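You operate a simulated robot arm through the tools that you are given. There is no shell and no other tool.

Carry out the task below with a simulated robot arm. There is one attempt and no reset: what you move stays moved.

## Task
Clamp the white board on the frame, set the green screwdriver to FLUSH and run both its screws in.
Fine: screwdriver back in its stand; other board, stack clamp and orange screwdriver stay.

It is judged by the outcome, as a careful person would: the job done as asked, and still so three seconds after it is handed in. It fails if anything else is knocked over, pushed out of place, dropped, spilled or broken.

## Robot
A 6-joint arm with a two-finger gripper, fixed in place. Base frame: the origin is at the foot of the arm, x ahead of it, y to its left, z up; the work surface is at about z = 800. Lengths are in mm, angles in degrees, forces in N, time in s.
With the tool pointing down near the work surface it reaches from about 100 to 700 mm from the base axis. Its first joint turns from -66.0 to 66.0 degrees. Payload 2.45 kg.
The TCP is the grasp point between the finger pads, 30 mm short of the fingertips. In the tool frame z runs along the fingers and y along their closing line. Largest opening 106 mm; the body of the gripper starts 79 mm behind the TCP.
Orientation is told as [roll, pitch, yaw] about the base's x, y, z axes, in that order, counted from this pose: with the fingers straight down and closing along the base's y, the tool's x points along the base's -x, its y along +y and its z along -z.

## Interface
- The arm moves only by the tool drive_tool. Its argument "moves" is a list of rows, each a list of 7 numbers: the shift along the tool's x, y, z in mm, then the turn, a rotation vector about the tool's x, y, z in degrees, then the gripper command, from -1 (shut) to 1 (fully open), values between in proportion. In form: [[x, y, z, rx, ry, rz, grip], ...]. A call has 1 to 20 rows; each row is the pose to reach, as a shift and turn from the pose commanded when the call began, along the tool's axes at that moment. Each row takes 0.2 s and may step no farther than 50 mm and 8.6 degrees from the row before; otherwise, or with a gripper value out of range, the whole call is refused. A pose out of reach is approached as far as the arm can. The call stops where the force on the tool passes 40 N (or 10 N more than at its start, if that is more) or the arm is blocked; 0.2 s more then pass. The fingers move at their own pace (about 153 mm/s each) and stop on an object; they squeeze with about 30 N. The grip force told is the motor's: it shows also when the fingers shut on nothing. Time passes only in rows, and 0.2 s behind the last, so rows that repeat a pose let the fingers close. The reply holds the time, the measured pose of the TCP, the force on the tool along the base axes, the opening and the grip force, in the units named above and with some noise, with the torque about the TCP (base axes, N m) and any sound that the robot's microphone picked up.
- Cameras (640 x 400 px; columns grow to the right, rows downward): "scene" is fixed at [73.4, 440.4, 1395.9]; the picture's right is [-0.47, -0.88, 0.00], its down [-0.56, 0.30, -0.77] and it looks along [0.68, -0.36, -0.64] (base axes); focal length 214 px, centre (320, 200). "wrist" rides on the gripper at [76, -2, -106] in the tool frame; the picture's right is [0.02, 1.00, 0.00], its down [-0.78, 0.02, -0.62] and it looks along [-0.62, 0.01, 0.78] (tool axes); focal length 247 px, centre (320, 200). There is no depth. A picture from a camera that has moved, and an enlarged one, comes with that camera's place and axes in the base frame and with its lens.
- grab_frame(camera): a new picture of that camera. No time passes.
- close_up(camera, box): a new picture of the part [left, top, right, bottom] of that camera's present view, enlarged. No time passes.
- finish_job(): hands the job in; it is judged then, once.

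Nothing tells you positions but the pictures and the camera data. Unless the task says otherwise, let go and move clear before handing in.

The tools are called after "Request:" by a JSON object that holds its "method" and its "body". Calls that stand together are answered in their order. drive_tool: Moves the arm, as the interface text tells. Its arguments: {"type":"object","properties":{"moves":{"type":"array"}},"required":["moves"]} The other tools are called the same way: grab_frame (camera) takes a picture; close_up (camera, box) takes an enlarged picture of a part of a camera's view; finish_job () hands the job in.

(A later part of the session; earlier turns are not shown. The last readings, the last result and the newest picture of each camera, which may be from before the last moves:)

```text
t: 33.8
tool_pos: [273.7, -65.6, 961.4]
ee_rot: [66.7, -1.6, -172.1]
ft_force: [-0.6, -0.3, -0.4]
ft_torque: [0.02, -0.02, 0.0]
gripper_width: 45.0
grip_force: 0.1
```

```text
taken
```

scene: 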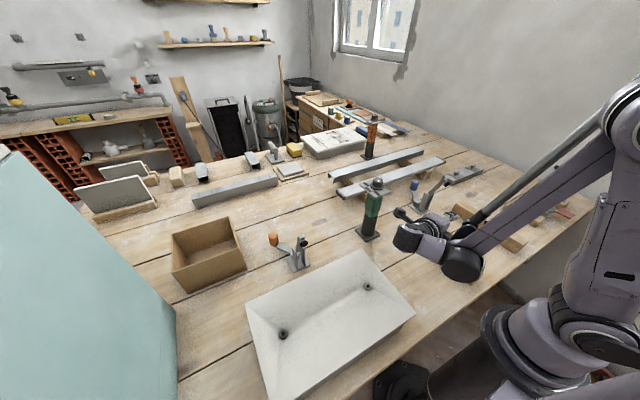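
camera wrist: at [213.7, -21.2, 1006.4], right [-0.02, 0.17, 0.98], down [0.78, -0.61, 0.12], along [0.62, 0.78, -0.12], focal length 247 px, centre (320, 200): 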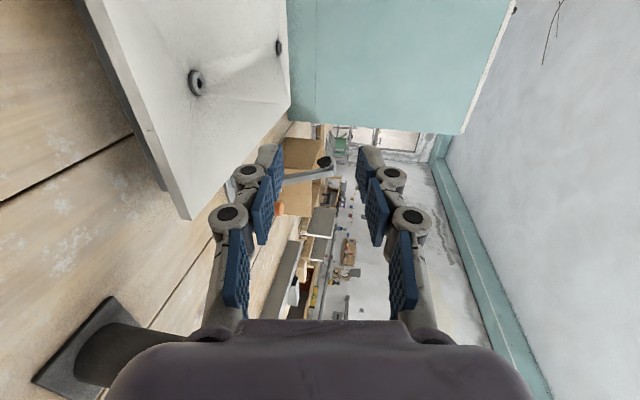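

Request:
{"method": "drive_tool", "body": {"moves": [[0, -34.5, 14.8, -2, 0, 0, -0.15], [0, -69, 29.7, -4, 0, 0, -0.15]]}}

Request:
{"method": "grab_frame", "body": {"camera": "scene"}}

Request:
{"method": "grab_frame", "body": {"camera": "wrist"}}

```text
t: 34.4
tool_pos: [299.9, -43.6, 955.2]
ee_rot: [70.4, -1.0, -172.4]
ft_force: [0.9, 0.1, -1.0]
ft_torque: [-0.03, 0.01, -0.02]
gripper_width: 44.9
grip_force: 0.0
out of reach, approached as far as the arm can: row 1, 2
```

```text
taken
```

scene: 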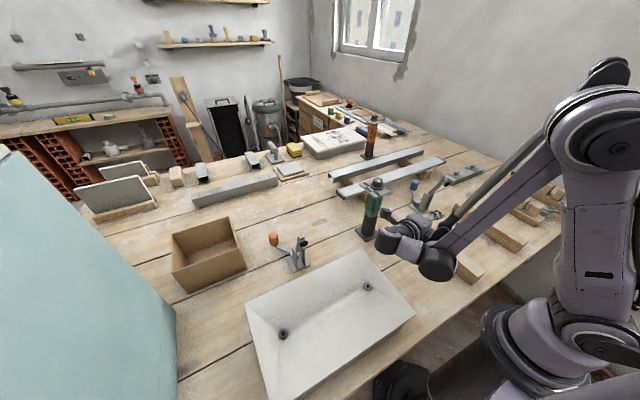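

```text
taken
camera wrist: at [362.9, 65.8, 986.8], right [0.08, -0.33, 0.94], down [-0.85, 0.47, 0.24], along [-0.52, -0.82, -0.24], focal length 247 px, centre (320, 200)
```

wrist: 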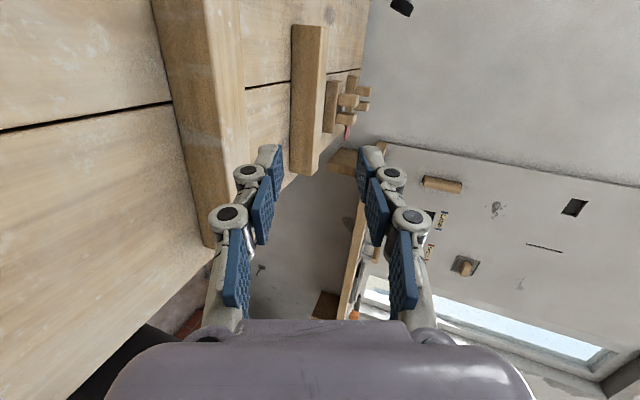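

The placing pose is reachable at height, but low and flat poses near the base are restricted. I'll now test the pick side with a steeper tilt and the tool pointing slightly outward. First I unwind to tool-down.

Request:
{"method": "drive_tool", "body": {"moves": [[0, 16, -8, 8, 0, 0, -0.15], [0, 32, -16, 16, 0, 0, -0.15], [0, 48, -24, 24, 0, 0, -0.15], [0, 64, -32, 32, 0, 0, -0.15], [0, 80, -40, 40, 0, 0, -0.15], [0, 96, -48, 48, 0, 0, -0.15], [0, 112, -56, 56, 0, 0, -0.15], [0, 122, -60, 64, 0, 0, -0.15], [0, 125, -60, 70, 0, 0, -0.15]]}}

Request:
{"method": "drive_tool", "body": {"moves": [[0, 0, 0, 0, 0, 8.5, -0.15], [0, 0, 0, 0, 0, 17, -0.15], [0, 0, 0, 0, 0, 25.5, -0.15], [0, 0, 0, 0, 0, 34, -0.15], [0, 0, 0, 0, 0, 42.5, -0.15], [0, 0, 0, 0, 0, 51, -0.15], [0, 0, 0, 0, 0, 59.5, -0.15], [0, 0, 0, 0, 0, 68, -0.15], [0, 0, 0, 0, 0, 76.5, -0.15], [0, 0, 0, 0, 0, 85, -0.15], [0, 0, 0, 0, 0, 93.5, -0.15], [0, 0, 0, 0, 0, 102, -0.15], [0, 0, 0, 0, 0, 110.5, -0.15], [0, 0, 0, 0, 0, 119, -0.15], [0, 0, 0, 0, 0, 127.5, -0.15], [0, 0, 0, 0, 0, 136, -0.15], [0, 0, 0, 0, 0, 144.5, -0.15], [0, 0, 0, 0, 0, 153, -0.15], [0, 0, 0, 0, 0, 161.5, -0.15], [0, 0, 0, 0, 0, 170, -0.15]]}}

```text
t: 36.4
tool_pos: [283.3, 66.9, 1090.5]
ee_rot: [1.3, -1.8, -173.2]
ft_force: [-0.5, -0.4, 0.0]
ft_torque: [0.01, 0.0, -0.01]
gripper_width: 45.1
grip_force: 0.1
out of reach, approached as far as the arm can: row 5, 6, 7, 8, 9
```

```text
t: 40.6
tool_pos: [283.7, 67.3, 1088.4]
ee_rot: [-0.3, 2.0, 17.8]
ft_force: [-0.1, 0.5, -0.2]
ft_torque: [-0.06, 0.0, -0.02]
gripper_width: 44.9
grip_force: 0.0
```

Request:
{"method": "drive_tool", "body": {"moves": [[2.4, 0.8, 15, 0, 0, 8.2, -0.15], [4.8, 1.5, 30, 0, 0, 16.4, -0.15], [7, 2.3, 45, 0, 0, 24.6, -0.15], [9.5, 3, 60, 0, 0, 32.8, -0.15]]}}

Request:
{"method": "drive_tool", "body": {"moves": [[0, 2, 5, -8, 0, 0, -0.15], [0, 4, 10, -16, 0, 0, -0.15], [0, 6, 15, -24, 0, 0, -0.15], [0, 8, 20, -32, 0, 0, -0.15], [0, 10, 25, -40, 0, 0, -0.15], [0, 12, 30, -48, 0, 0, -0.15], [0, 14, 35, -55, 0, 0, -0.15]]}}

Request:
{"method": "grab_frame", "body": {"camera": "scene"}}

```text
t: 41.6
tool_pos: [272.0, 66.7, 1027.7]
ee_rot: [-1.3, 1.4, -15.1]
ft_force: [-0.5, -0.2, -0.5]
ft_torque: [-0.02, 0.0, 0.0]
gripper_width: 45.0
grip_force: 0.1
```

```text
t: 43.2
tool_pos: [275.0, 80.0, 993.4]
ee_rot: [53.8, 1.3, -14.8]
ft_force: [-0.2, 0.6, -0.1]
ft_torque: [0.03, 0.0, -0.03]
gripper_width: 45.0
grip_force: 0.1
```

```text
taken
```

scene: 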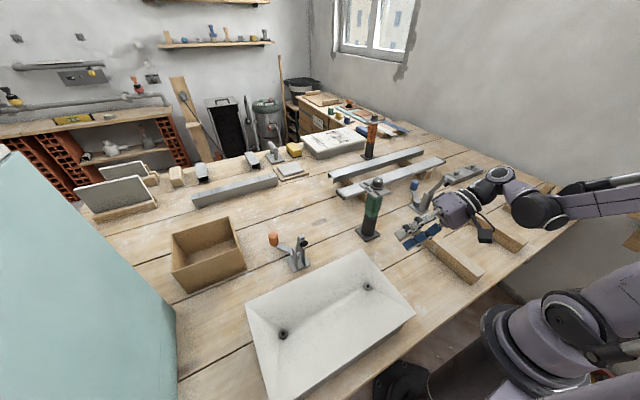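

Request:
{"method": "drive_tool", "body": {"moves": [[0, -24, 17.6, -5, 0, 0, -0.15], [0, -48, 35, -10, 0, 0, -0.15], [0, -72.8, 52.9, -15, 0, 0, -0.15]]}}

Request:
{"method": "close_up", "body": {"camera": "scene", "box": [370, 160, 570, 300]}}

```text
t: 44.0
tool_pos: [293.4, 65.1, 966.9]
ee_rot: [68.7, 1.4, -14.8]
ft_force: [0.1, 0.1, 0.3]
ft_torque: [0.01, 0.0, -0.04]
gripper_width: 45.2
grip_force: 0.0
out of reach, approached as far as the arm can: row 2, 3
```

```text
2.86 times, centred on (470, 230) of scene
camera zoom: at [73.3, 440.4, 1395.9], right [-0.47, -0.88, 0.0], down [-0.56, 0.3, -0.77], along [0.68, -0.36, -0.64], focal length 613 px, centre (-109, 114)
```

zoom: 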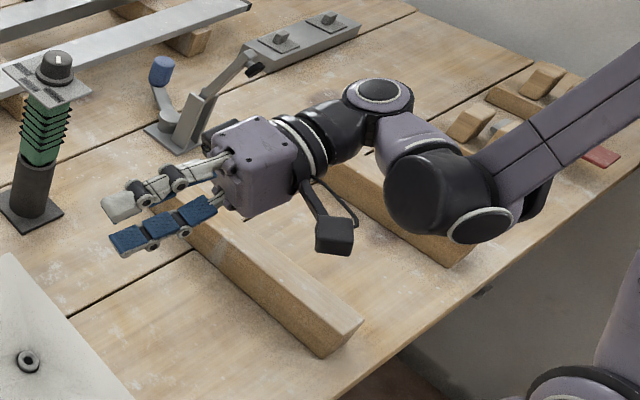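

Request:
{"method": "grab_frame", "body": {"camera": "scene"}}

Request:
{"method": "close_up", "body": {"camera": "scene", "box": [440, 40, 640, 400]}}

```text
taken
```

scene: 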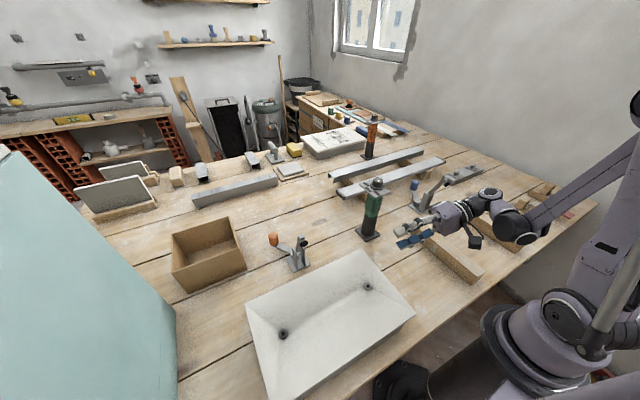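

```text
1.11 times, centred on (540, 220) of scene
camera zoom: at [73.3, 440.4, 1395.9], right [-0.47, -0.88, 0.0], down [-0.56, 0.3, -0.77], along [0.68, -0.36, -0.64], focal length 238 px, centre (76, 178)
```

zoom: 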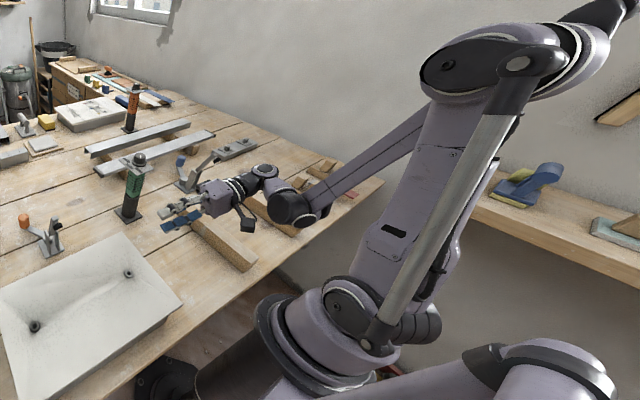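

I have a rough picture of the arm's limits now. Next I'll test how close in the arm can work with the tool straight down, over the clear gap between the frame and the stack.

Request:
{"method": "drive_tool", "body": {"moves": [[0, 20, -8, 8, 0, -1.5, -0.15], [0, 40, -16, 16, 0, -3, -0.15], [0, 60, -24, 24, 0, -4.5, -0.15], [0, 75, -30, 32, 0, -6, -0.15], [0, 85, -34, 40, 0, -7.5, -0.15], [0, 90, -36, 48, 0, -9, -0.15], [0, 90, -36, 56, 0, -10.5, -0.15], [0, 90, -36, 64, 0, -12, -0.15], [0, 90, -36, 69, 0, -13, -0.15]]}}

```text
t: 46.0
tool_pos: [296.0, 65.7, 1066.1]
ee_rot: [-1.0, -5.4, -4.9]
ft_force: [0.1, -0.6, 0.1]
ft_torque: [0.02, -0.02, -0.01]
gripper_width: 45.3
grip_force: 0.0
```

Request:
{"method": "drive_tool", "body": {"moves": [[0, -25, 20, 1, 2.7, 0, -0.15], [0, -50, 40, 1, 5.4, 0, -0.15], [20, -50, 75, 1, 5.4, 0, -0.15], [40, -50, 110, 1, 5.4, 0, -0.15], [60, -50, 140, 1, 5.4, 0, -0.15], [80, -50, 165, 1, 5.4, 0, -0.15], [110, -50, 165, 1, 5.4, 0, -0.15], [140, -50, 165, 1, 5.4, 0, -0.15]]}}

Request:
{"method": "grab_frame", "body": {"camera": "scene"}}

```text
t: 47.8
tool_pos: [167.4, 26.0, 889.8]
ee_rot: [-2.0, 0.0, -4.9]
ft_force: [-0.2, -0.8, -0.5]
ft_torque: [-0.01, -0.03, 0.02]
gripper_width: 45.0
grip_force: 0.1
```

```text
taken
```

scene: 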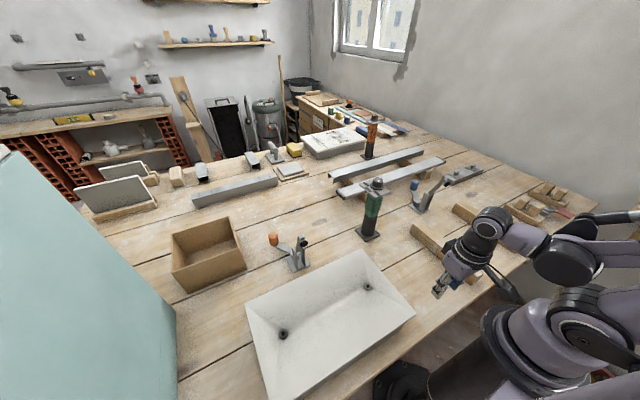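

Straight down works even at r≈170. Next I'll test a low pose near the board's end, pointing slightly back toward the robot (azimuth ~110°) and tilted.

Request:
{"method": "drive_tool", "body": {"moves": [[-25, 5, -20, 0, 0, -5, -0.15], [-50, 10, -40, 0, 0, -10, -0.15], [-75, 15, -60, 0, 0, -15, -0.15], [-100, 20, -80, 0, 0, -20, -0.15], [-125, 25, -90, 0, 0, -25, -0.15], [-140, 30, -90, 0, 0, -25, -0.15]]}}

Request:
{"method": "drive_tool", "body": {"moves": [[0, 2, 3, -8, 0, 0, -0.15], [0, 4, 6, -16, 0, 0, -0.15], [0, 6, 9, -24, 0, 0, -0.15], [0, 8, 12, -32, 0, 0, -0.15], [0, 10, 15, -40, 0, 0, -0.15], [0, 12, 18, -48, 0, 0, -0.15], [0, 14, 21, -56, 0, 0, -0.15], [0, 16, 24, -63, 0, 0, -0.15], [0, 18, 27, -70, 0, 0, -0.15]]}}

Request:
{"method": "grab_frame", "body": {"camera": "scene"}}

```text
t: 49.2
tool_pos: [310.0, 46.8, 977.2]
ee_rot: [-1.7, 0.8, 20.1]
ft_force: [-0.8, -1.1, -0.4]
ft_torque: [-0.03, -0.01, 0.04]
gripper_width: 45.1
grip_force: 0.0
```

```text
t: 51.2
tool_pos: [324.2, 144.6, 953.0]
ee_rot: [68.0, 0.6, 19.2]
ft_force: [-0.3, -0.1, -0.4]
ft_torque: [0.04, -0.02, 0.0]
gripper_width: 45.1
grip_force: 0.1
out of reach, approached as far as the arm can: row 7, 8, 9
```

```text
taken
```

scene: 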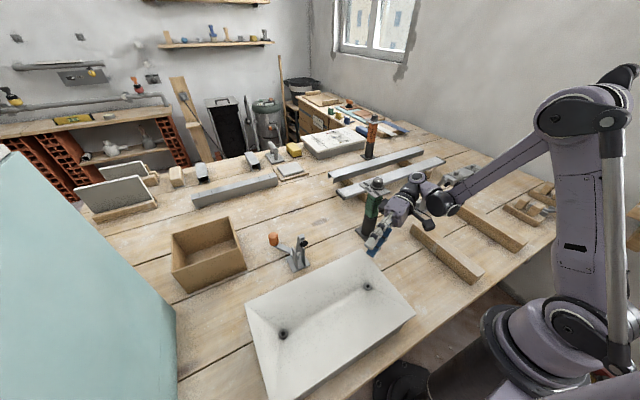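

Request:
{"method": "drive_tool", "body": {"moves": [[16, -13, -12, 2.7, -5, 2, -0.15], [31, -26, -23, 5.3, -10, 4, -0.15], [47, -39, -35, 8, -14.8, 6, -0.15]]}}

```text
t: 52.0
tool_pos: [292.1, 86.2, 928.6]
ee_rot: [60.0, -0.3, 4.1]
ft_force: [-0.8, -0.7, 0.2]
ft_torque: [0.0, 0.01, 0.01]
gripper_width: 45.0
grip_force: 0.1
```

Request:
{"method": "drive_tool", "body": {"moves": [[0, -24, 13.7, 0, 0, 0, -0.15], [0, -47.6, 27.5, 0, 0, 0, -0.15]]}}

Request:
{"method": "close_up", "body": {"camera": "scene", "box": [340, 170, 540, 330]}}

Request:
{"method": "grab_frame", "body": {"camera": "wrist"}}

```text
t: 52.6
tool_pos: [310.4, 75.9, 902.1]
ee_rot: [60.0, -0.3, 4.1]
ft_force: [-0.3, -0.6, 1.2]
ft_torque: [0.02, 0.03, 0.01]
gripper_width: 45.1
grip_force: 0.1
out of reach, approached as far as the arm can: row 1, 2
```

```text
2.50 times, centred on (440, 250) of scene
camera zoom: at [73.4, 440.4, 1395.9], right [-0.47, -0.88, 0.0], down [-0.56, 0.3, -0.77], along [0.68, -0.36, -0.64], focal length 536 px, centre (20, 75)
```

zoom: 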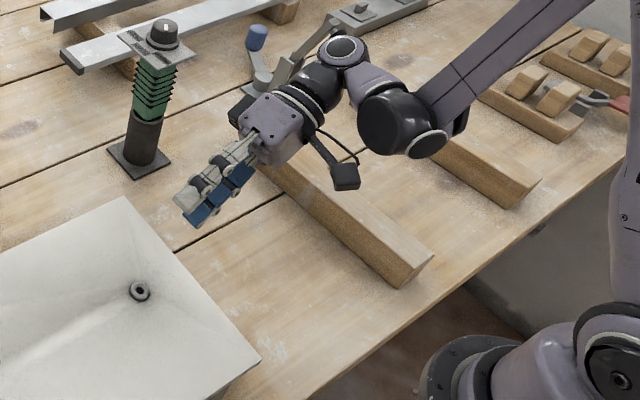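

```text
taken
camera wrist: at [241.9, -22.0, 952.0], right [-0.06, 0.5, 0.87], down [0.82, -0.47, 0.33], along [0.57, 0.73, -0.38], focal length 247 px, centre (320, 200)
```

wrist: 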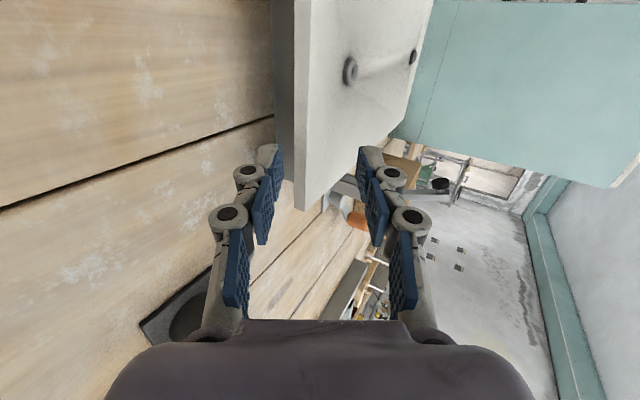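

I want to be sure what lies under the white board, because that decides whether it has to be moved. I'll zoom in on the stack's edge from here.

Request:
{"method": "close_up", "body": {"camera": "wrist", "box": [250, 0, 450, 220]}}

Request:
{"method": "close_up", "body": {"camera": "wrist", "box": [260, 60, 340, 220]}}

Request:
{"method": "close_up", "body": {"camera": "scene", "box": [360, 295, 430, 345]}}

```text
1.82 times, centred on (350, 110) of wrist
camera zoom: at [241.9, -22.0, 952.0], right [-0.06, 0.5, 0.87], down [0.82, -0.47, 0.33], along [0.57, 0.73, -0.38], focal length 449 px, centre (266, 364)
```

zoom: 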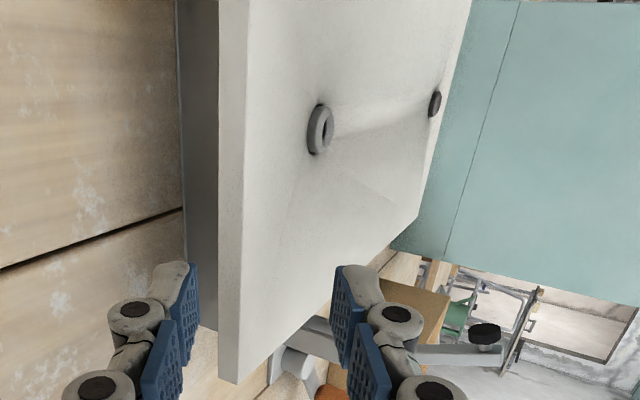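

```text
2.50 times, centred on (300, 140) of wrist
camera zoom: at [241.9, -22.0, 952.0], right [-0.06, 0.5, 0.87], down [0.82, -0.47, 0.33], along [0.57, 0.73, -0.38], focal length 617 px, centre (370, 350)
```

zoom: 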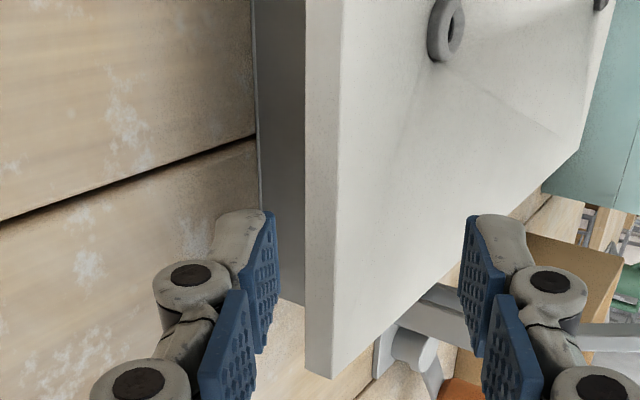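

```text
8.00 times, centred on (395, 320) of scene
camera zoom: at [73.4, 440.4, 1395.9], right [-0.47, -0.88, 0.0], down [-0.56, 0.3, -0.77], along [0.68, -0.36, -0.64], focal length 1716 px, centre (-280, -760)
```

zoom: 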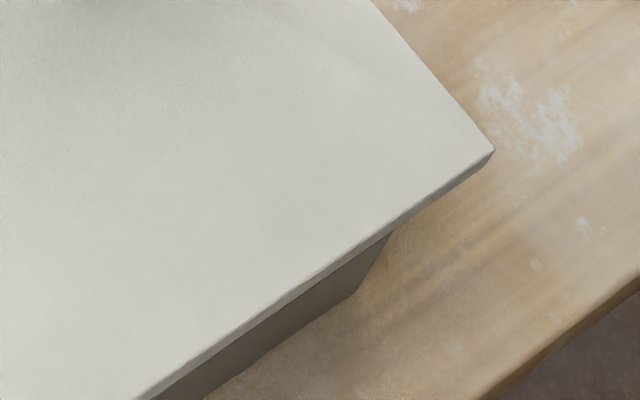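

The stack is just the white board on one dark grey block, and the white board overhangs it only at the -y end. The rails' spacing (≈240) matches the white board's screw spacing, so the rails are the frame and the board must be carried over. I'll test a 45° tilt down at board height for hooking the overhang.

Request:
{"method": "drive_tool", "body": {"moves": [[8, -5, 7, 5, 0, 0, -0.15], [16, -12, 17, 10, 0, 0, -0.15], [24, -21, 28, 15, 0, 0, -0.15]]}}

```text
t: 53.4
tool_pos: [293.3, 88.1, 874.4]
ee_rot: [44.8, -0.2, 4.2]
ft_force: [0.3, -0.2, 0.0]
ft_torque: [0.02, 0.0, 0.01]
gripper_width: 44.9
grip_force: 0.1
out of reach, approached as far as the arm can: row 2, 3
```

Request:
{"method": "close_up", "body": {"camera": "scene", "box": [400, 0, 640, 400]}}

```text
1.00 times, centred on (520, 200) of scene (not enlarged: the box is as wide or as high as the picture)
camera zoom: at [73.4, 440.4, 1395.9], right [-0.47, -0.88, 0.0], down [-0.56, 0.3, -0.77], along [0.68, -0.36, -0.64], focal length 214 px, centre (120, 200)
```

zoom: 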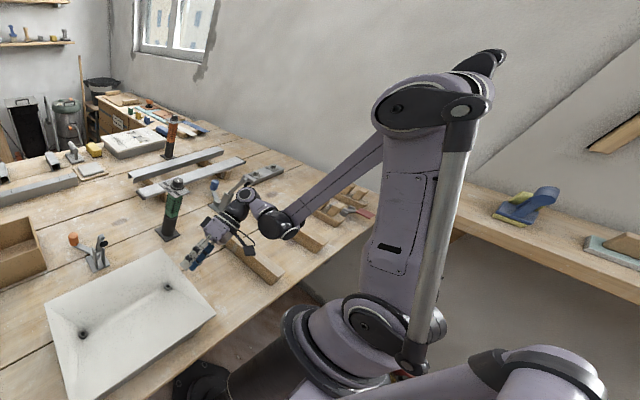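

Request:
{"method": "drive_tool", "body": {"moves": [[10, -2, 6, 0, 3.9, -3.9, -0.15], [20.6, -4.6, 12.4, 0, 7.8, -7.8, -0.15]]}}

```text
t: 54.0
tool_pos: [275.3, 90.5, 869.2]
ee_rot: [45.0, -0.2, 15.3]
ft_force: [0.0, 0.0, -0.4]
ft_torque: [0.01, 0.01, -0.01]
gripper_width: 45.0
grip_force: 0.1
out of reach, approached as far as the arm can: row 1, 2
```

Request:
{"method": "drive_tool", "body": {"moves": [[0, -3.5, 3.5, 0, 0, 0, -0.15], [0, -7, 7, 0, 0, 0, -0.15], [0, -10.5, 10.5, 0, 0, 0, -0.15]]}}

```text
t: 54.8
tool_pos: [281.3, 90.0, 866.2]
ee_rot: [44.9, -0.4, 15.2]
ft_force: [0.3, 0.5, 0.1]
ft_torque: [-0.03, 0.06, -0.01]
gripper_width: 45.1
grip_force: 0.1
out of reach, approached as far as the arm can: row 1, 2, 3
```

A wide-open gripper should let the lower finger hook under the overhang while the wrist stays high enough. I'll open to about 100 mm, tilt 40° and set up just in front of the overhang.

Request:
{"method": "drive_tool", "body": {"moves": [[0.5, 22, -5, -1.7, -1.2, 1.2, 0.4], [1, 45, -10, -3.4, -2.4, 2.4, 0.8], [1.4, 67.6, -15.8, -5, -3.5, 3.5, 0.887], [1.4, 67.6, -15.8, -5, -3.5, 3.5, 0.887]]}}

Request:
{"method": "grab_frame", "body": {"camera": "wrist"}}

Request:
{"method": "close_up", "body": {"camera": "scene", "box": [330, 190, 490, 320]}}

```text
t: 55.8
tool_pos: [271.9, 124.8, 925.5]
ee_rot: [50.1, 0.0, 10.3]
ft_force: [0.9, -1.2, 0.3]
ft_torque: [0.0, 0.0, -0.01]
gripper_width: 100.2
grip_force: 0.2
```

```text
taken
camera wrist: at [211.6, 29.4, 990.5], right [-0.14, 0.63, 0.77], down [0.85, -0.32, 0.41], along [0.5, 0.71, -0.49], focal length 247 px, centre (320, 200)
```

wrist: 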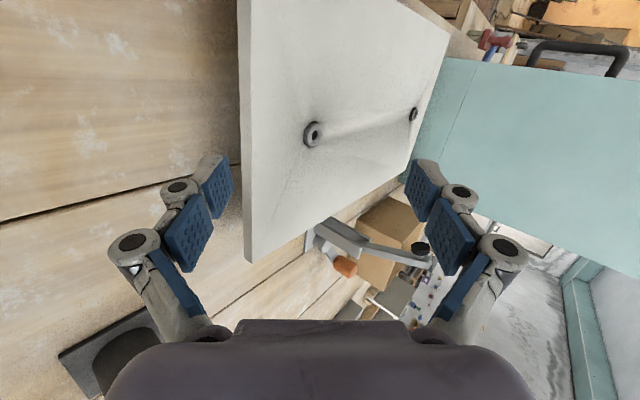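

```text
3.08 times, centred on (410, 255) of scene
camera zoom: at [73.4, 440.4, 1395.9], right [-0.47, -0.88, 0.0], down [-0.56, 0.3, -0.77], along [0.68, -0.36, -0.64], focal length 660 px, centre (43, 31)
```

zoom: 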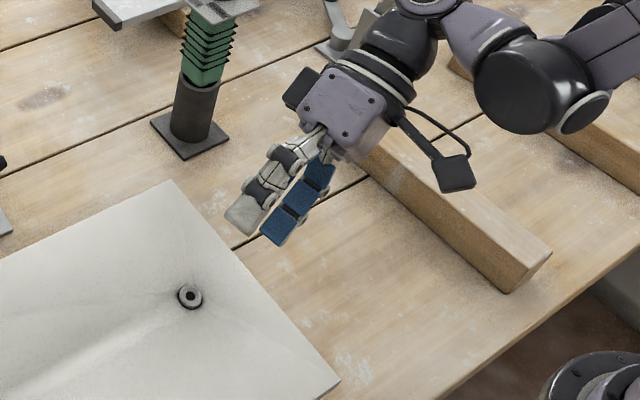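

Request:
{"method": "drive_tool", "body": {"moves": [[0, -9.5, 7.9, 0, 0, 0, 0.887], [0, -19, 15.8, 0, 0, 0, 0.887], [0, -28.4, 23.7, 0, 0, 0, 0.887]]}}

Request:
{"method": "grab_frame", "body": {"camera": "wrist"}}

Request:
{"method": "close_up", "body": {"camera": "scene", "box": [350, 220, 450, 300]}}

```text
t: 56.6
tool_pos: [274.7, 122.8, 890.5]
ee_rot: [50.1, -0.1, 10.3]
ft_force: [-0.4, -0.9, -0.3]
ft_torque: [-0.02, 0.01, -0.01]
gripper_width: 99.9
grip_force: 0.1
out of reach, approached as far as the arm can: row 3
```

```text
taken
camera wrist: at [214.9, 27.6, 957.2], right [-0.14, 0.63, 0.77], down [0.85, -0.32, 0.41], along [0.5, 0.71, -0.49], focal length 247 px, centre (320, 200)
```

wrist: 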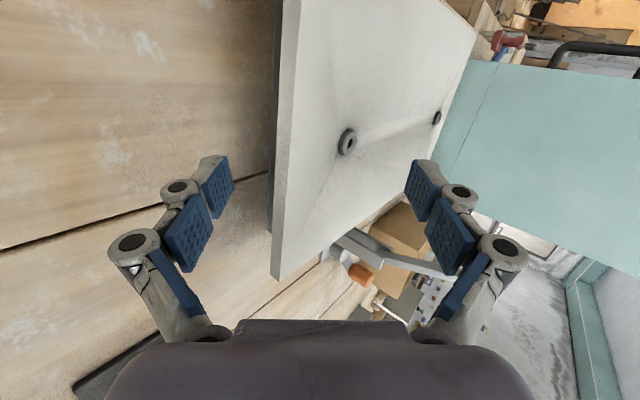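

```text
5.00 times, centred on (400, 260) of scene
camera zoom: at [73.4, 440.4, 1395.9], right [-0.47, -0.88, 0.0], down [-0.56, 0.3, -0.77], along [0.68, -0.36, -0.64], focal length 1072 px, centre (-80, -100)
```

zoom: 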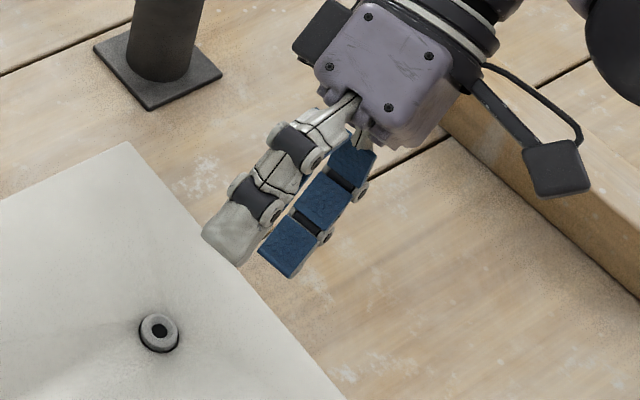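

The lower finger is in front of and below the board's edge, with about 20 mm of gap. Next I'll slide it under the overhang.

Request:
{"method": "drive_tool", "body": {"moves": [[-1.8, 6.3, 7.6, 0, 0, 0, 0.887], [-3.6, 12.6, 15.1, 0, 0, 0, 0.887], [-5.4, 18.9, 22.7, 0, 0, 0, 0.887]]}}

Request:
{"method": "grab_frame", "body": {"camera": "wrist"}}

Request:
{"method": "close_up", "body": {"camera": "wrist", "box": [140, 80, 340, 280]}}

```text
t: 57.4
tool_pos: [275.2, 153.0, 892.8]
ee_rot: [49.8, 0.0, 10.3]
ft_force: [-0.1, -0.4, 0.3]
ft_torque: [-0.04, 0.04, 0.0]
gripper_width: 100.9
grip_force: 0.4
```

```text
taken
camera wrist: at [215.2, 57.5, 958.9], right [-0.14, 0.63, 0.77], down [0.85, -0.32, 0.41], along [0.5, 0.71, -0.49], focal length 247 px, centre (320, 200)
```

wrist: 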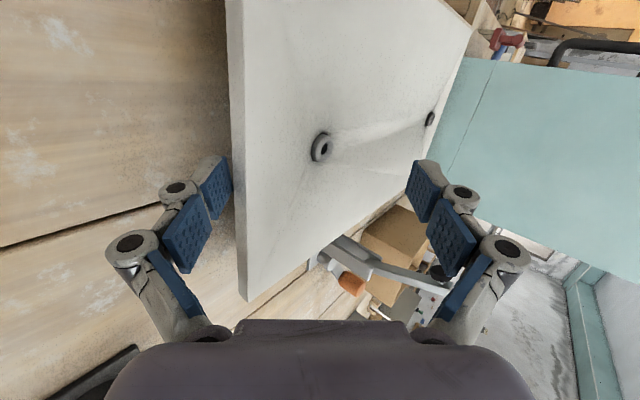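

```text
2.00 times, centred on (240, 180) of wrist
camera zoom: at [215.2, 57.5, 958.9], right [-0.14, 0.63, 0.77], down [0.85, -0.32, 0.41], along [0.5, 0.71, -0.49], focal length 494 px, centre (480, 240)
```

zoom: 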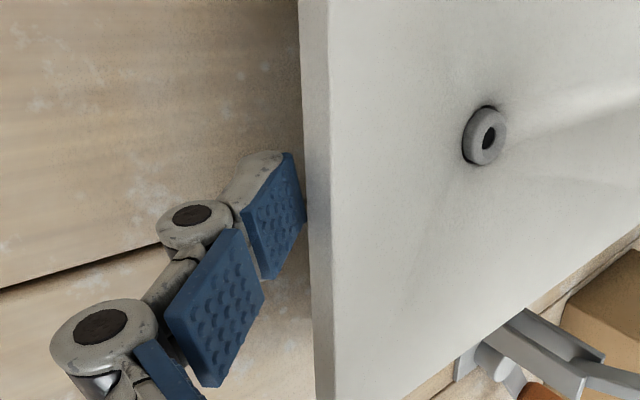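

The fingertip is under the overhang with almost no gap. I'll lift gently a few mm and read the force.

Request:
{"method": "drive_tool", "body": {"moves": [[0, 2.3, -1.9, 0, 0, 0, 0.887], [0, 4.6, -3.8, 0, 0, 0, 0.887], [0, 6.9, -5.8, 0, 0, 0, 0.887], [0, 9.2, -7.7, 0, 0, 0, 0.887]]}}

Request:
{"method": "grab_frame", "body": {"camera": "wrist"}}

```text
t: 58.4
tool_pos: [273.6, 154.0, 904.1]
ee_rot: [50.1, -0.1, 10.2]
ft_force: [0.5, -1.7, -3.8]
ft_torque: [0.04, 0.06, -0.05]
gripper_width: 101.3
grip_force: 0.9
```

```text
taken
camera wrist: at [214.0, 58.0, 969.5], right [-0.14, 0.63, 0.77], down [0.85, -0.32, 0.41], along [0.5, 0.71, -0.49], focal length 247 px, centre (320, 200)
```

wrist: 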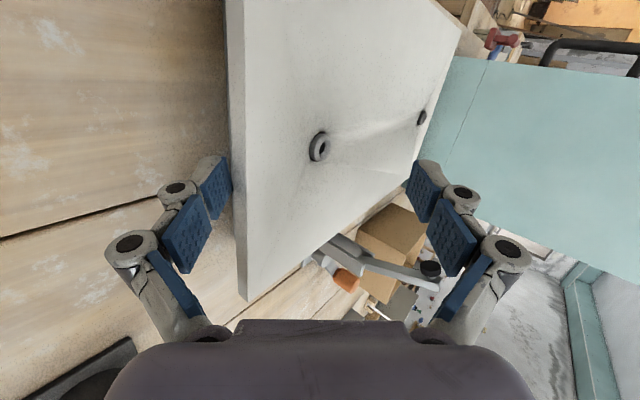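

The tool carries about 3.8 N at one end, so the board weighs about 0.77 kg. I'll raise the end along its arc, pivoting on the far end, and check partway.

Request:
{"method": "drive_tool", "body": {"moves": [[0, 6.1, -4.7, 0, 0, 0, 0.887], [-0.2, 19, -14.2, 0, 0, 0, 0.887], [-0.5, 32.3, -23.1, 0, 0, 0, 0.887], [-1, 46, -31.3, 0, 0, 0, 0.887]]}}

Request:
{"method": "grab_frame", "body": {"camera": "wrist"}}

Request:
{"method": "close_up", "body": {"camera": "scene", "box": [220, 180, 480, 400]}}

```text
t: 59.4
tool_pos: [273.5, 158.8, 961.0]
ee_rot: [50.1, 0.0, 10.3]
ft_force: [0.5, -0.5, -3.4]
ft_torque: [0.07, 0.08, 0.01]
gripper_width: 100.5
grip_force: 0.2
```

```text
taken
camera wrist: at [212.7, 63.7, 1025.4], right [-0.14, 0.63, 0.77], down [0.85, -0.32, 0.41], along [0.5, 0.71, -0.49], focal length 247 px, centre (320, 200)
```

wrist: 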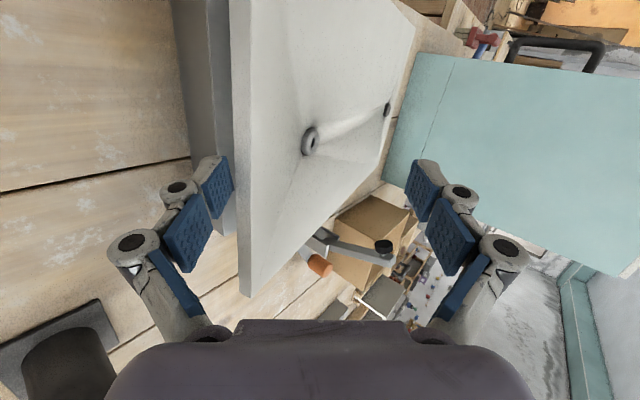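

```text
1.82 times, centred on (350, 290) of scene
camera zoom: at [73.4, 440.4, 1395.9], right [-0.47, -0.88, 0.0], down [-0.56, 0.3, -0.77], along [0.68, -0.36, -0.64], focal length 390 px, centre (266, 36)
```

zoom: 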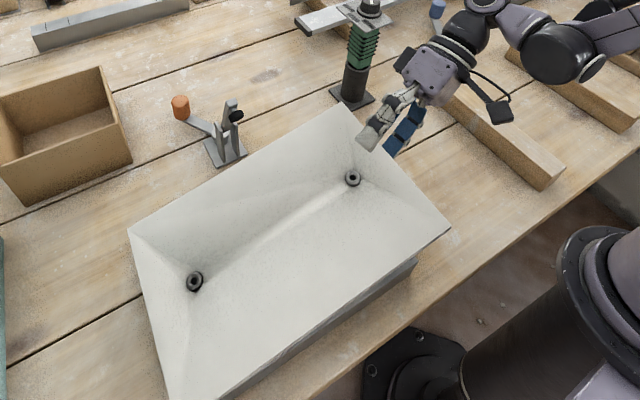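

It's working: the board pivots cleanly and the grey one stays put. I'll continue up, flattening the tool so it comes parallel to the board at about 25°.

Request:
{"method": "drive_tool", "body": {"moves": [[-0.5, 13.4, -7.4, -2, 0, 0, 0.887], [-1.1, 27, -14.6, -4, 0, 0, 0.887], [-1.9, 41.2, -20.8, -6.2, 0, 0, 0.887], [-2.7, 55.5, -27, -8.5, 0, 0, 0.887], [-3.8, 70.6, -31.4, -10.8, 0, 0, 0.887], [-5, 85.6, -35.7, -13, 0, 0, 0.887]]}}

Request:
{"method": "grab_frame", "body": {"camera": "wrist"}}

Request:
{"method": "close_up", "body": {"camera": "scene", "box": [220, 180, 480, 400]}}

```text
t: 60.8
tool_pos: [272.1, 186.0, 1048.5]
ee_rot: [63.1, -0.1, 10.3]
ft_force: [0.4, 0.6, -0.5]
ft_torque: [0.0, 0.0, -0.01]
gripper_width: 100.2
grip_force: 0.1
```

```text
taken
camera wrist: at [215.6, 77.7, 1093.4], right [-0.1, 0.44, 0.89], down [0.87, -0.4, 0.3], along [0.49, 0.8, -0.34], focal length 247 px, centre (320, 200)
```

wrist: 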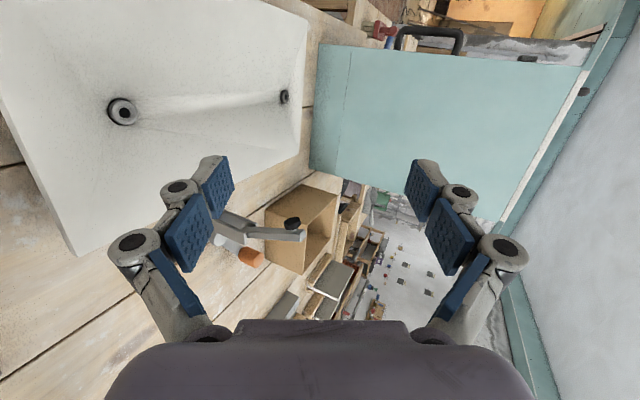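

```text
1.82 times, centred on (350, 290) of scene
camera zoom: at [73.4, 440.4, 1395.9], right [-0.47, -0.88, 0.0], down [-0.56, 0.3, -0.77], along [0.68, -0.36, -0.64], focal length 390 px, centre (266, 36)
```

zoom: 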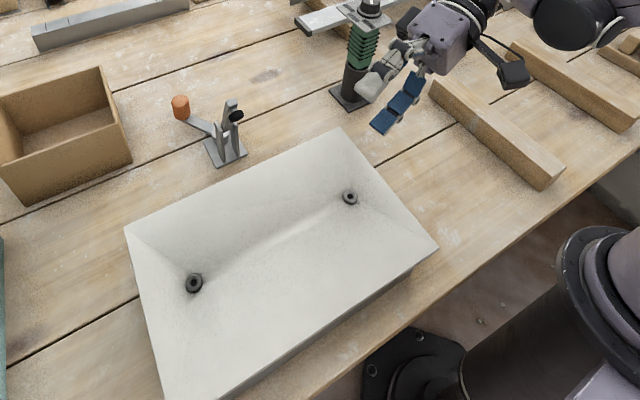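

The board's edge slipped off the fingertip and the end settled back on the stack, about 9 mm further in +y. I'll check that nothing else moved before trying again with a deeper hook.

Request:
{"method": "close_up", "body": {"camera": "scene", "box": [360, 285, 430, 335]}}

Request:
{"method": "close_up", "body": {"camera": "wrist", "box": [0, 0, 330, 260]}}

Request:
{"method": "close_up", "body": {"camera": "scene", "box": [220, 280, 320, 400]}}

```text
8.00 times, centred on (395, 310) of scene
camera zoom: at [73.4, 440.4, 1395.9], right [-0.47, -0.88, 0.0], down [-0.56, 0.3, -0.77], along [0.68, -0.36, -0.64], focal length 1716 px, centre (-280, -680)
```

zoom: 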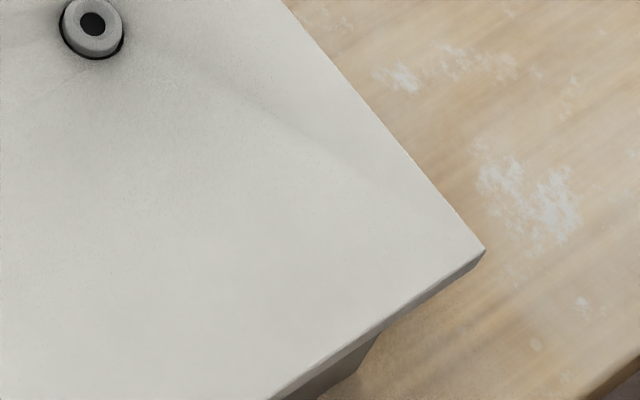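

```text
1.54 times, centred on (165, 130) of wrist
camera zoom: at [215.6, 77.7, 1093.4], right [-0.1, 0.44, 0.89], down [0.87, -0.4, 0.3], along [0.49, 0.8, -0.34], focal length 380 px, centre (558, 308)
```

zoom: 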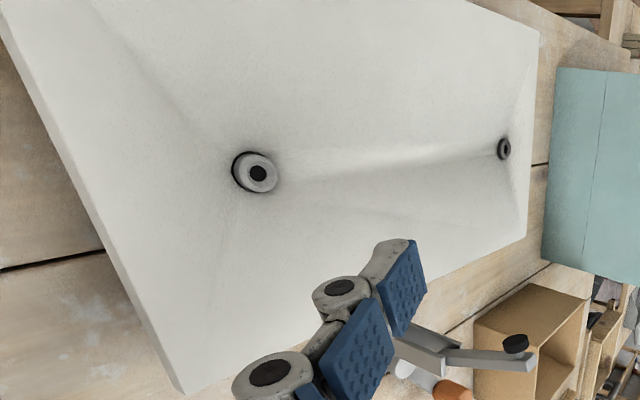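

```text
3.33 times, centred on (270, 340) of scene
camera zoom: at [73.4, 440.4, 1395.9], right [-0.47, -0.88, 0.0], down [-0.56, 0.3, -0.77], along [0.68, -0.36, -0.64], focal length 715 px, centre (487, -267)
```

zoom: 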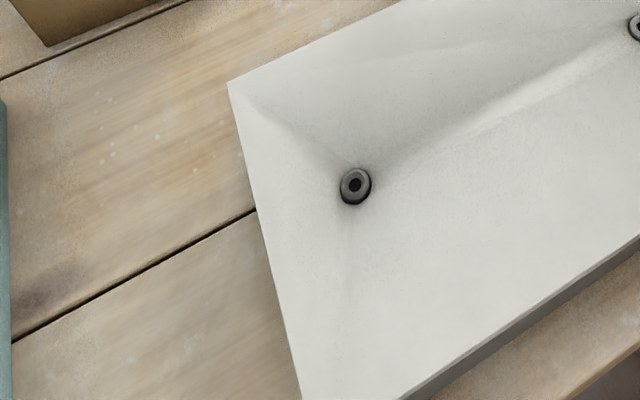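

Nothing else moved. I'll try again with a deeper hook, go slower, and partly close the fingers around the edge as soon as it's up so it can't slide out. First I back off to the front of the edge.

Request:
{"method": "drive_tool", "body": {"moves": [[3, -28, -7, 3.7, 0.9, -0.4, 0.887], [6, -56, -14, 7.5, 1.8, -0.9, 0.887], [9, -84, -20, 11.2, 2.7, -1.3, 0.887], [11.6, -112.5, -27, 15, 3.6, -1.8, 0.887]]}}

```text
t: 61.8
tool_pos: [273.9, 108.5, 957.5]
ee_rot: [48.0, 0.5, 14.3]
ft_force: [0.4, -0.2, 0.6]
ft_torque: [-0.01, 0.03, 0.03]
gripper_width: 100.5
grip_force: 0.1
```

Request:
{"method": "drive_tool", "body": {"moves": [[-1.5, -17, 19.4, 0, 0, 0, 0.887], [-3, -34, 38.9, 0, 0, 0, 0.887], [-4.4, -51, 58.3, 0, 0, 0, 0.887]]}}

Request:
{"method": "grab_frame", "body": {"camera": "wrist"}}

```text
t: 62.6
tool_pos: [276.3, 118.9, 882.6]
ee_rot: [48.1, 0.5, 14.2]
ft_force: [-0.3, -0.7, -0.9]
ft_torque: [-0.01, -0.02, -0.03]
gripper_width: 99.8
grip_force: 0.1
```

```text
taken
camera wrist: at [222.1, 21.2, 952.2], right [-0.18, 0.64, 0.74], down [0.87, -0.24, 0.42], along [0.45, 0.73, -0.52], focal length 247 px, centre (320, 200)
```

wrist: 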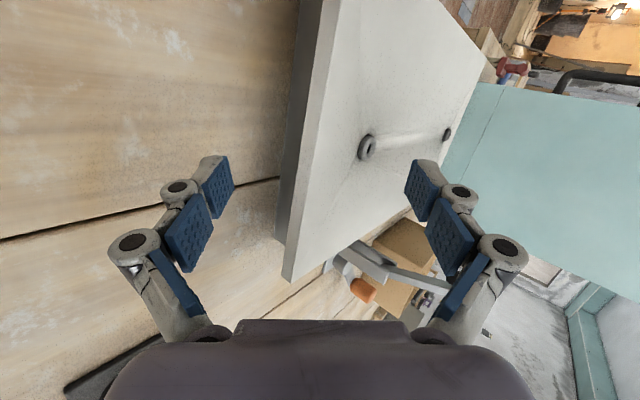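

Request:
{"method": "drive_tool", "body": {"moves": [[-3.4, 8.9, 9.9, 0, 0, 0, 0.887], [-6.8, 17.8, 19.8, 0, 0, 0, 0.887], [-10.2, 26.7, 29.7, 0, 0, 0, 0.887], [-13.6, 35.6, 39.6, 0, 0, 0, 0.887]]}}

Request:
{"method": "close_up", "body": {"camera": "wrist", "box": [140, 60, 340, 260]}}

```text
t: 63.6
tool_pos: [275.9, 176.0, 883.7]
ee_rot: [48.0, 0.5, 14.2]
ft_force: [-0.9, -1.5, -2.0]
ft_torque: [0.02, 0.06, -0.04]
gripper_width: 101.3
grip_force: 0.7
```

```text
2.00 times, centred on (240, 160) of wrist
camera zoom: at [222.2, 79.5, 952.7], right [-0.18, 0.64, 0.74], down [0.87, -0.24, 0.42], along [0.45, 0.73, -0.52], focal length 494 px, centre (480, 280)
```

zoom: 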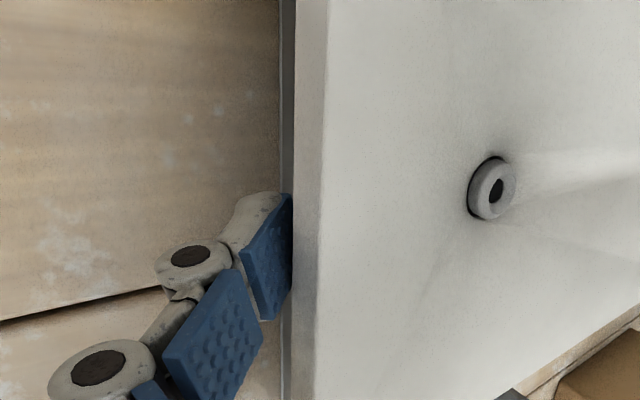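

Request:
{"method": "drive_tool", "body": {"moves": [[0, 6, -5.2, 0, 0, 0, 0.887], [0, 12, -10.4, 0, 0, 0, 0.887], [-0.1, 18.2, -15.3, 0, 0, 0, 0.887], [-0.3, 24.5, -20.3, 0, 0, 0, 0.887], [-0.5, 31, -25, 0, 0, 0, 0.887], [-0.8, 37.4, -29.6, 0, 0, 0, 0.887], [-1.1, 44, -34, 0, 0, 0, 0.887], [-1.4, 50.7, -38.4, 0, 0, 0, 0.887]]}}

Request:
{"method": "grab_frame", "body": {"camera": "wrist"}}

Request:
{"method": "close_up", "body": {"camera": "wrist", "box": [140, 60, 340, 260]}}

```text
t: 65.4
tool_pos: [276.9, 182.9, 945.5]
ee_rot: [48.1, 0.5, 14.3]
ft_force: [0.1, -0.3, -1.5]
ft_torque: [0.03, 0.06, 0.02]
gripper_width: 100.8
grip_force: 0.7
```

```text
taken
camera wrist: at [223.9, 85.5, 1015.7], right [-0.18, 0.64, 0.74], down [0.87, -0.24, 0.42], along [0.45, 0.73, -0.52], focal length 247 px, centre (320, 200)
```

wrist: 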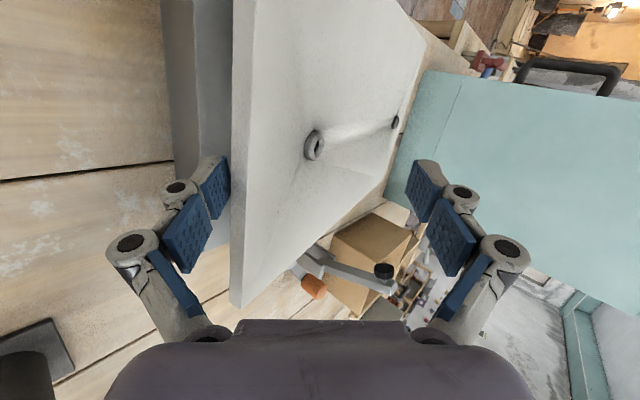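

```text
2.00 times, centred on (240, 160) of wrist
camera zoom: at [223.9, 85.5, 1015.7], right [-0.18, 0.64, 0.74], down [0.87, -0.24, 0.42], along [0.45, 0.73, -0.52], focal length 494 px, centre (480, 280)
```

zoom: 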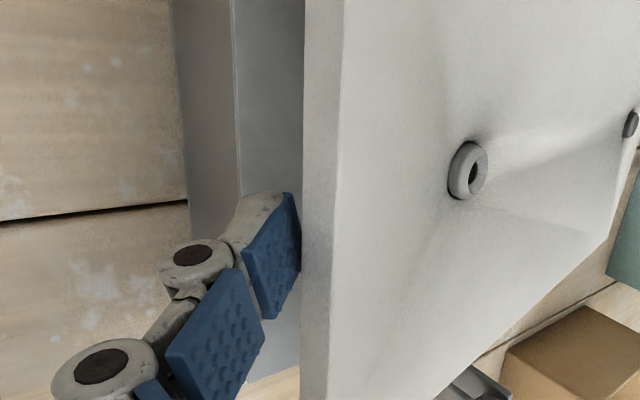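

The hook is holding, with the grey block visible below and the edge resting on the distal pad. I'll close the fingers to about 36 mm around the edge, lowering the TCP in step so the lower finger stays put.

Request:
{"method": "drive_tool", "body": {"moves": [[0, -4, 0, 0, 0, 0, 0.736], [0, -8, 0, 0, 0, 0, 0.585], [0, -12, 0, 0, 0, 0, 0.434], [0, -16, 0, 0, 0, 0, 0.283], [0, -20, 0, 0, 0, 0, 0.132], [0, -24, 0, 0, 0, 0, -0.019], [0, -28, 0, 0, 0, 0, -0.17], [0, -32, 0, 0, 0, 0, -0.32]]}}

Request:
{"method": "grab_frame", "body": {"camera": "wrist"}}

Request:
{"method": "close_up", "body": {"camera": "scene", "box": [340, 200, 460, 290]}}

```text
t: 67.2
tool_pos: [283.4, 160.8, 922.1]
ee_rot: [48.1, 0.6, 14.2]
ft_force: [-0.1, -0.1, 0.8]
ft_torque: [0.0, 0.0, -0.03]
gripper_width: 36.1
grip_force: 0.0
```

```text
taken
camera wrist: at [229.2, 63.9, 991.5], right [-0.18, 0.64, 0.74], down [0.87, -0.24, 0.42], along [0.45, 0.73, -0.52], focal length 247 px, centre (320, 200)
```

wrist: 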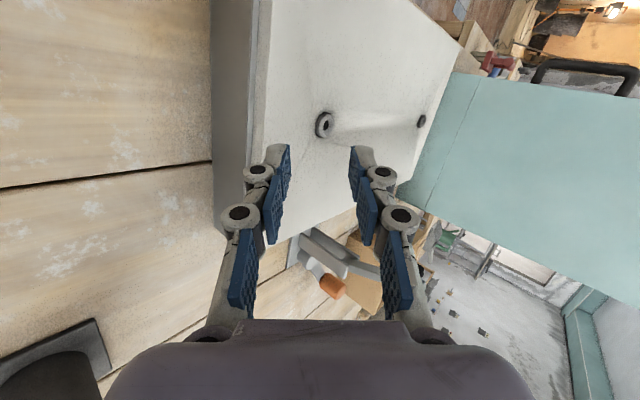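

```text
4.44 times, centred on (400, 245) of scene
camera zoom: at [73.4, 440.4, 1395.9], right [-0.47, -0.88, 0.0], down [-0.56, 0.3, -0.77], along [0.68, -0.36, -0.64], focal length 953 px, centre (-36, 0)
```

zoom: 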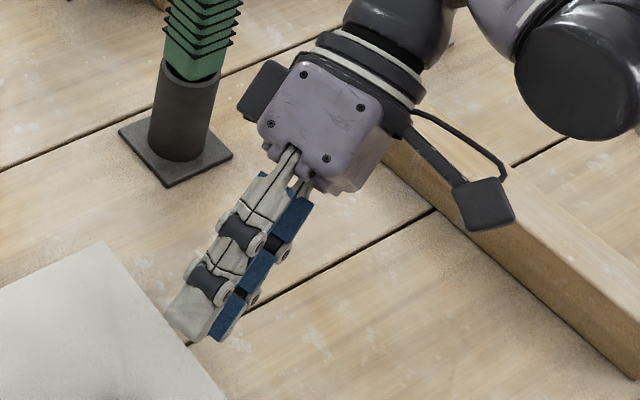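

The board slipped off again: closing the fingers ratcheted it in +y. I'll measure where it is now.

Request:
{"method": "close_up", "body": {"camera": "scene", "box": [220, 220, 440, 400]}}

Request:
{"method": "close_up", "body": {"camera": "scene", "box": [360, 285, 430, 335]}}

Request:
{"method": "close_up", "body": {"camera": "wrist", "box": [180, 0, 460, 250]}}

```text
2.22 times, centred on (330, 310) of scene
camera zoom: at [73.4, 440.4, 1395.9], right [-0.47, -0.88, 0.0], down [-0.56, 0.3, -0.77], along [0.68, -0.36, -0.64], focal length 477 px, centre (298, -44)
```

zoom: 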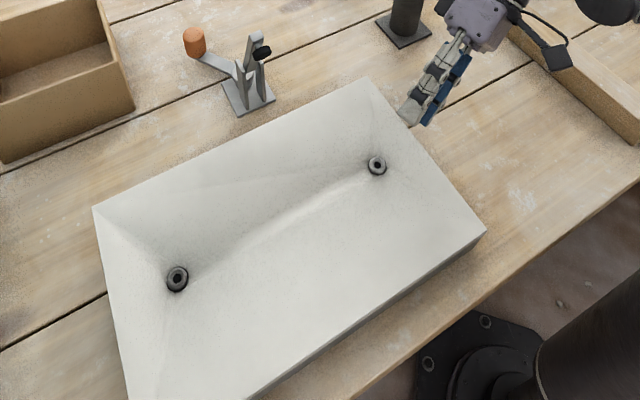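

```text
8.00 times, centred on (395, 310) of scene
camera zoom: at [73.4, 440.4, 1395.9], right [-0.47, -0.88, 0.0], down [-0.56, 0.3, -0.77], along [0.68, -0.36, -0.64], focal length 1716 px, centre (-280, -680)
```

zoom: 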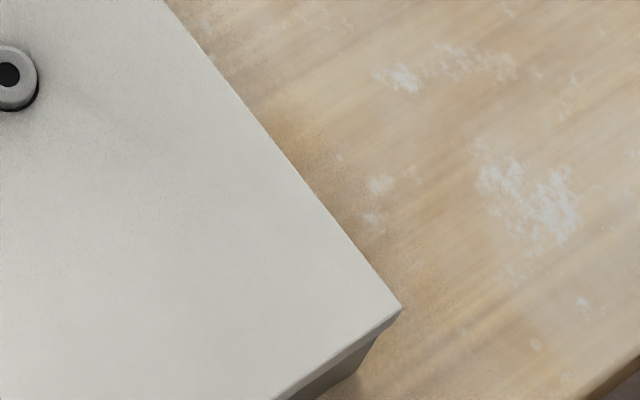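

```text
1.60 times, centred on (320, 125) of wrist
camera zoom: at [229.2, 63.9, 991.5], right [-0.18, 0.64, 0.74], down [0.87, -0.24, 0.42], along [0.45, 0.73, -0.52], focal length 395 px, centre (320, 320)
```

zoom: 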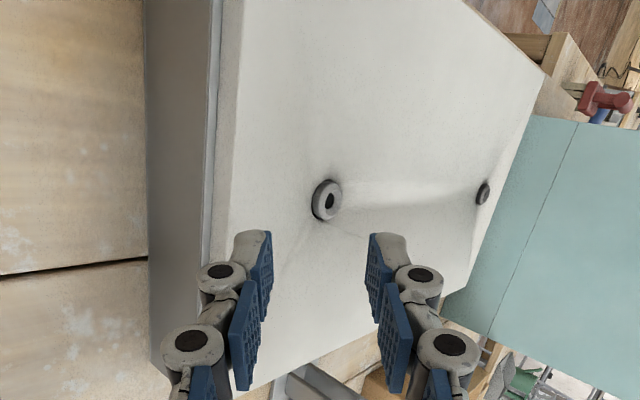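

The board now sits with its -y end at y≈174, just past the block's edge (170), so there's no overhang. The block itself hasn't moved. I'll push the board back by its +y end with closed fingers to recreate the overhang, starting with the tool raised and pointed down.

Request:
{"method": "drive_tool", "body": {"moves": [[0, 16, -14.5, 8, 0, 0, -0.32], [0, 32, -29, 16, 0, 0, -0.6], [0, 48, -43, 24, 0, 0, -1], [0, 64, -58, 32, 0, 0, -1], [0, 80, -72, 40, 0, 0, -1], [0, 96.7, -86.8, 48, 0, 0, -1]]}}

Request:
{"method": "grab_frame", "body": {"camera": "wrist"}}

```text
t: 68.6
tool_pos: [283.9, 159.8, 1052.0]
ee_rot: [0.0, 0.5, 14.2]
ft_force: [0.4, 0.0, -0.3]
ft_torque: [-0.02, -0.01, -0.01]
gripper_width: 0.0
grip_force: 28.7
```

```text
taken
camera wrist: at [211.2, 139.4, 1157.5], right [-0.27, 0.96, 0.0], down [0.76, 0.21, 0.62], along [0.59, 0.16, -0.79], focal length 247 px, centre (320, 200)
```

wrist: 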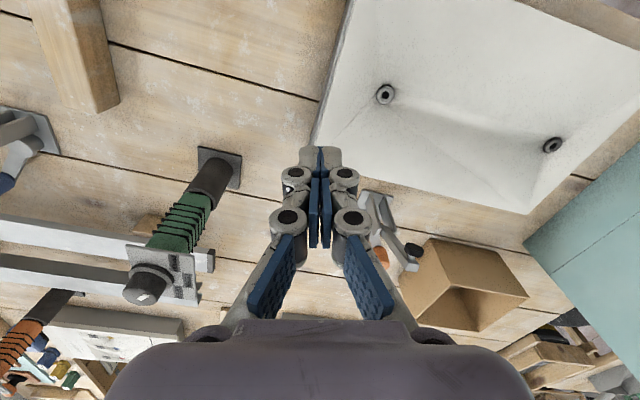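

Closed, the fingertips are 30 mm past the TCP, and they retract to about 12 mm when wide open, which explains the shallow hook. I'll go to the +y end of the board and push it back toward -y.

Request:
{"method": "drive_tool", "body": {"moves": [[-10.6, 44.5, 0, 0, 0, 1.6, -1], [-21.2, 89, 0, 0, 0, 3.2, -1], [-31.7, 133.6, 0, 0, 0, 4.8, -1], [-42.3, 178, 0, 0, 0, 6.4, -1], [-52.9, 222.7, 0, 0, 0, 8, -1], [-63.5, 267, 0, 0, 0, 9.6, -1], [-74, 311.7, 0, 0, 0, 11.2, -1], [-84.6, 356, 0, 0, 0, 12.8, -1], [-95.2, 400.8, 0, 0, 0, 14.2, -1]]}}

Request:
{"method": "grab_frame", "body": {"camera": "wrist"}}

Request:
{"method": "grab_frame", "body": {"camera": "scene"}}

```text
t: 70.6
tool_pos: [280.4, 571.4, 1056.1]
ee_rot: [0.0, 0.6, 0.0]
ft_force: [-0.2, -0.6, 0.5]
ft_torque: [0.02, -0.01, 0.01]
gripper_width: 0.1
grip_force: 28.5
out of reach, approached as far as the arm can: row 9
```

```text
taken
camera wrist: at [205.4, 568.3, 1161.2], right [-0.02, 1.0, 0.0], down [0.79, 0.02, 0.61], along [0.61, 0.01, -0.79], focal length 247 px, centre (320, 200)
```

wrist: 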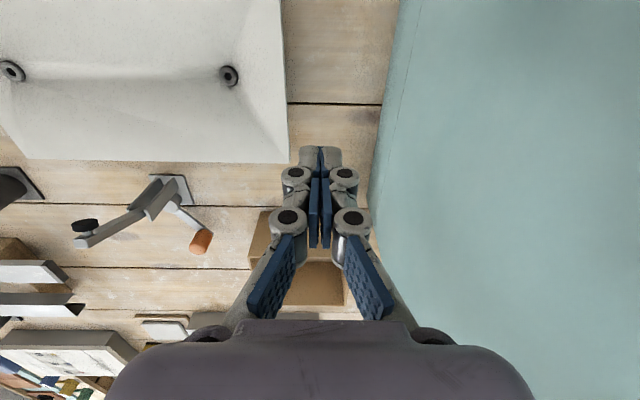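

```text
taken
```

scene: 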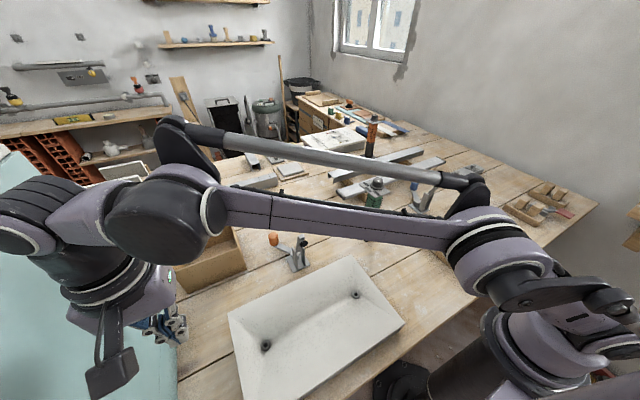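

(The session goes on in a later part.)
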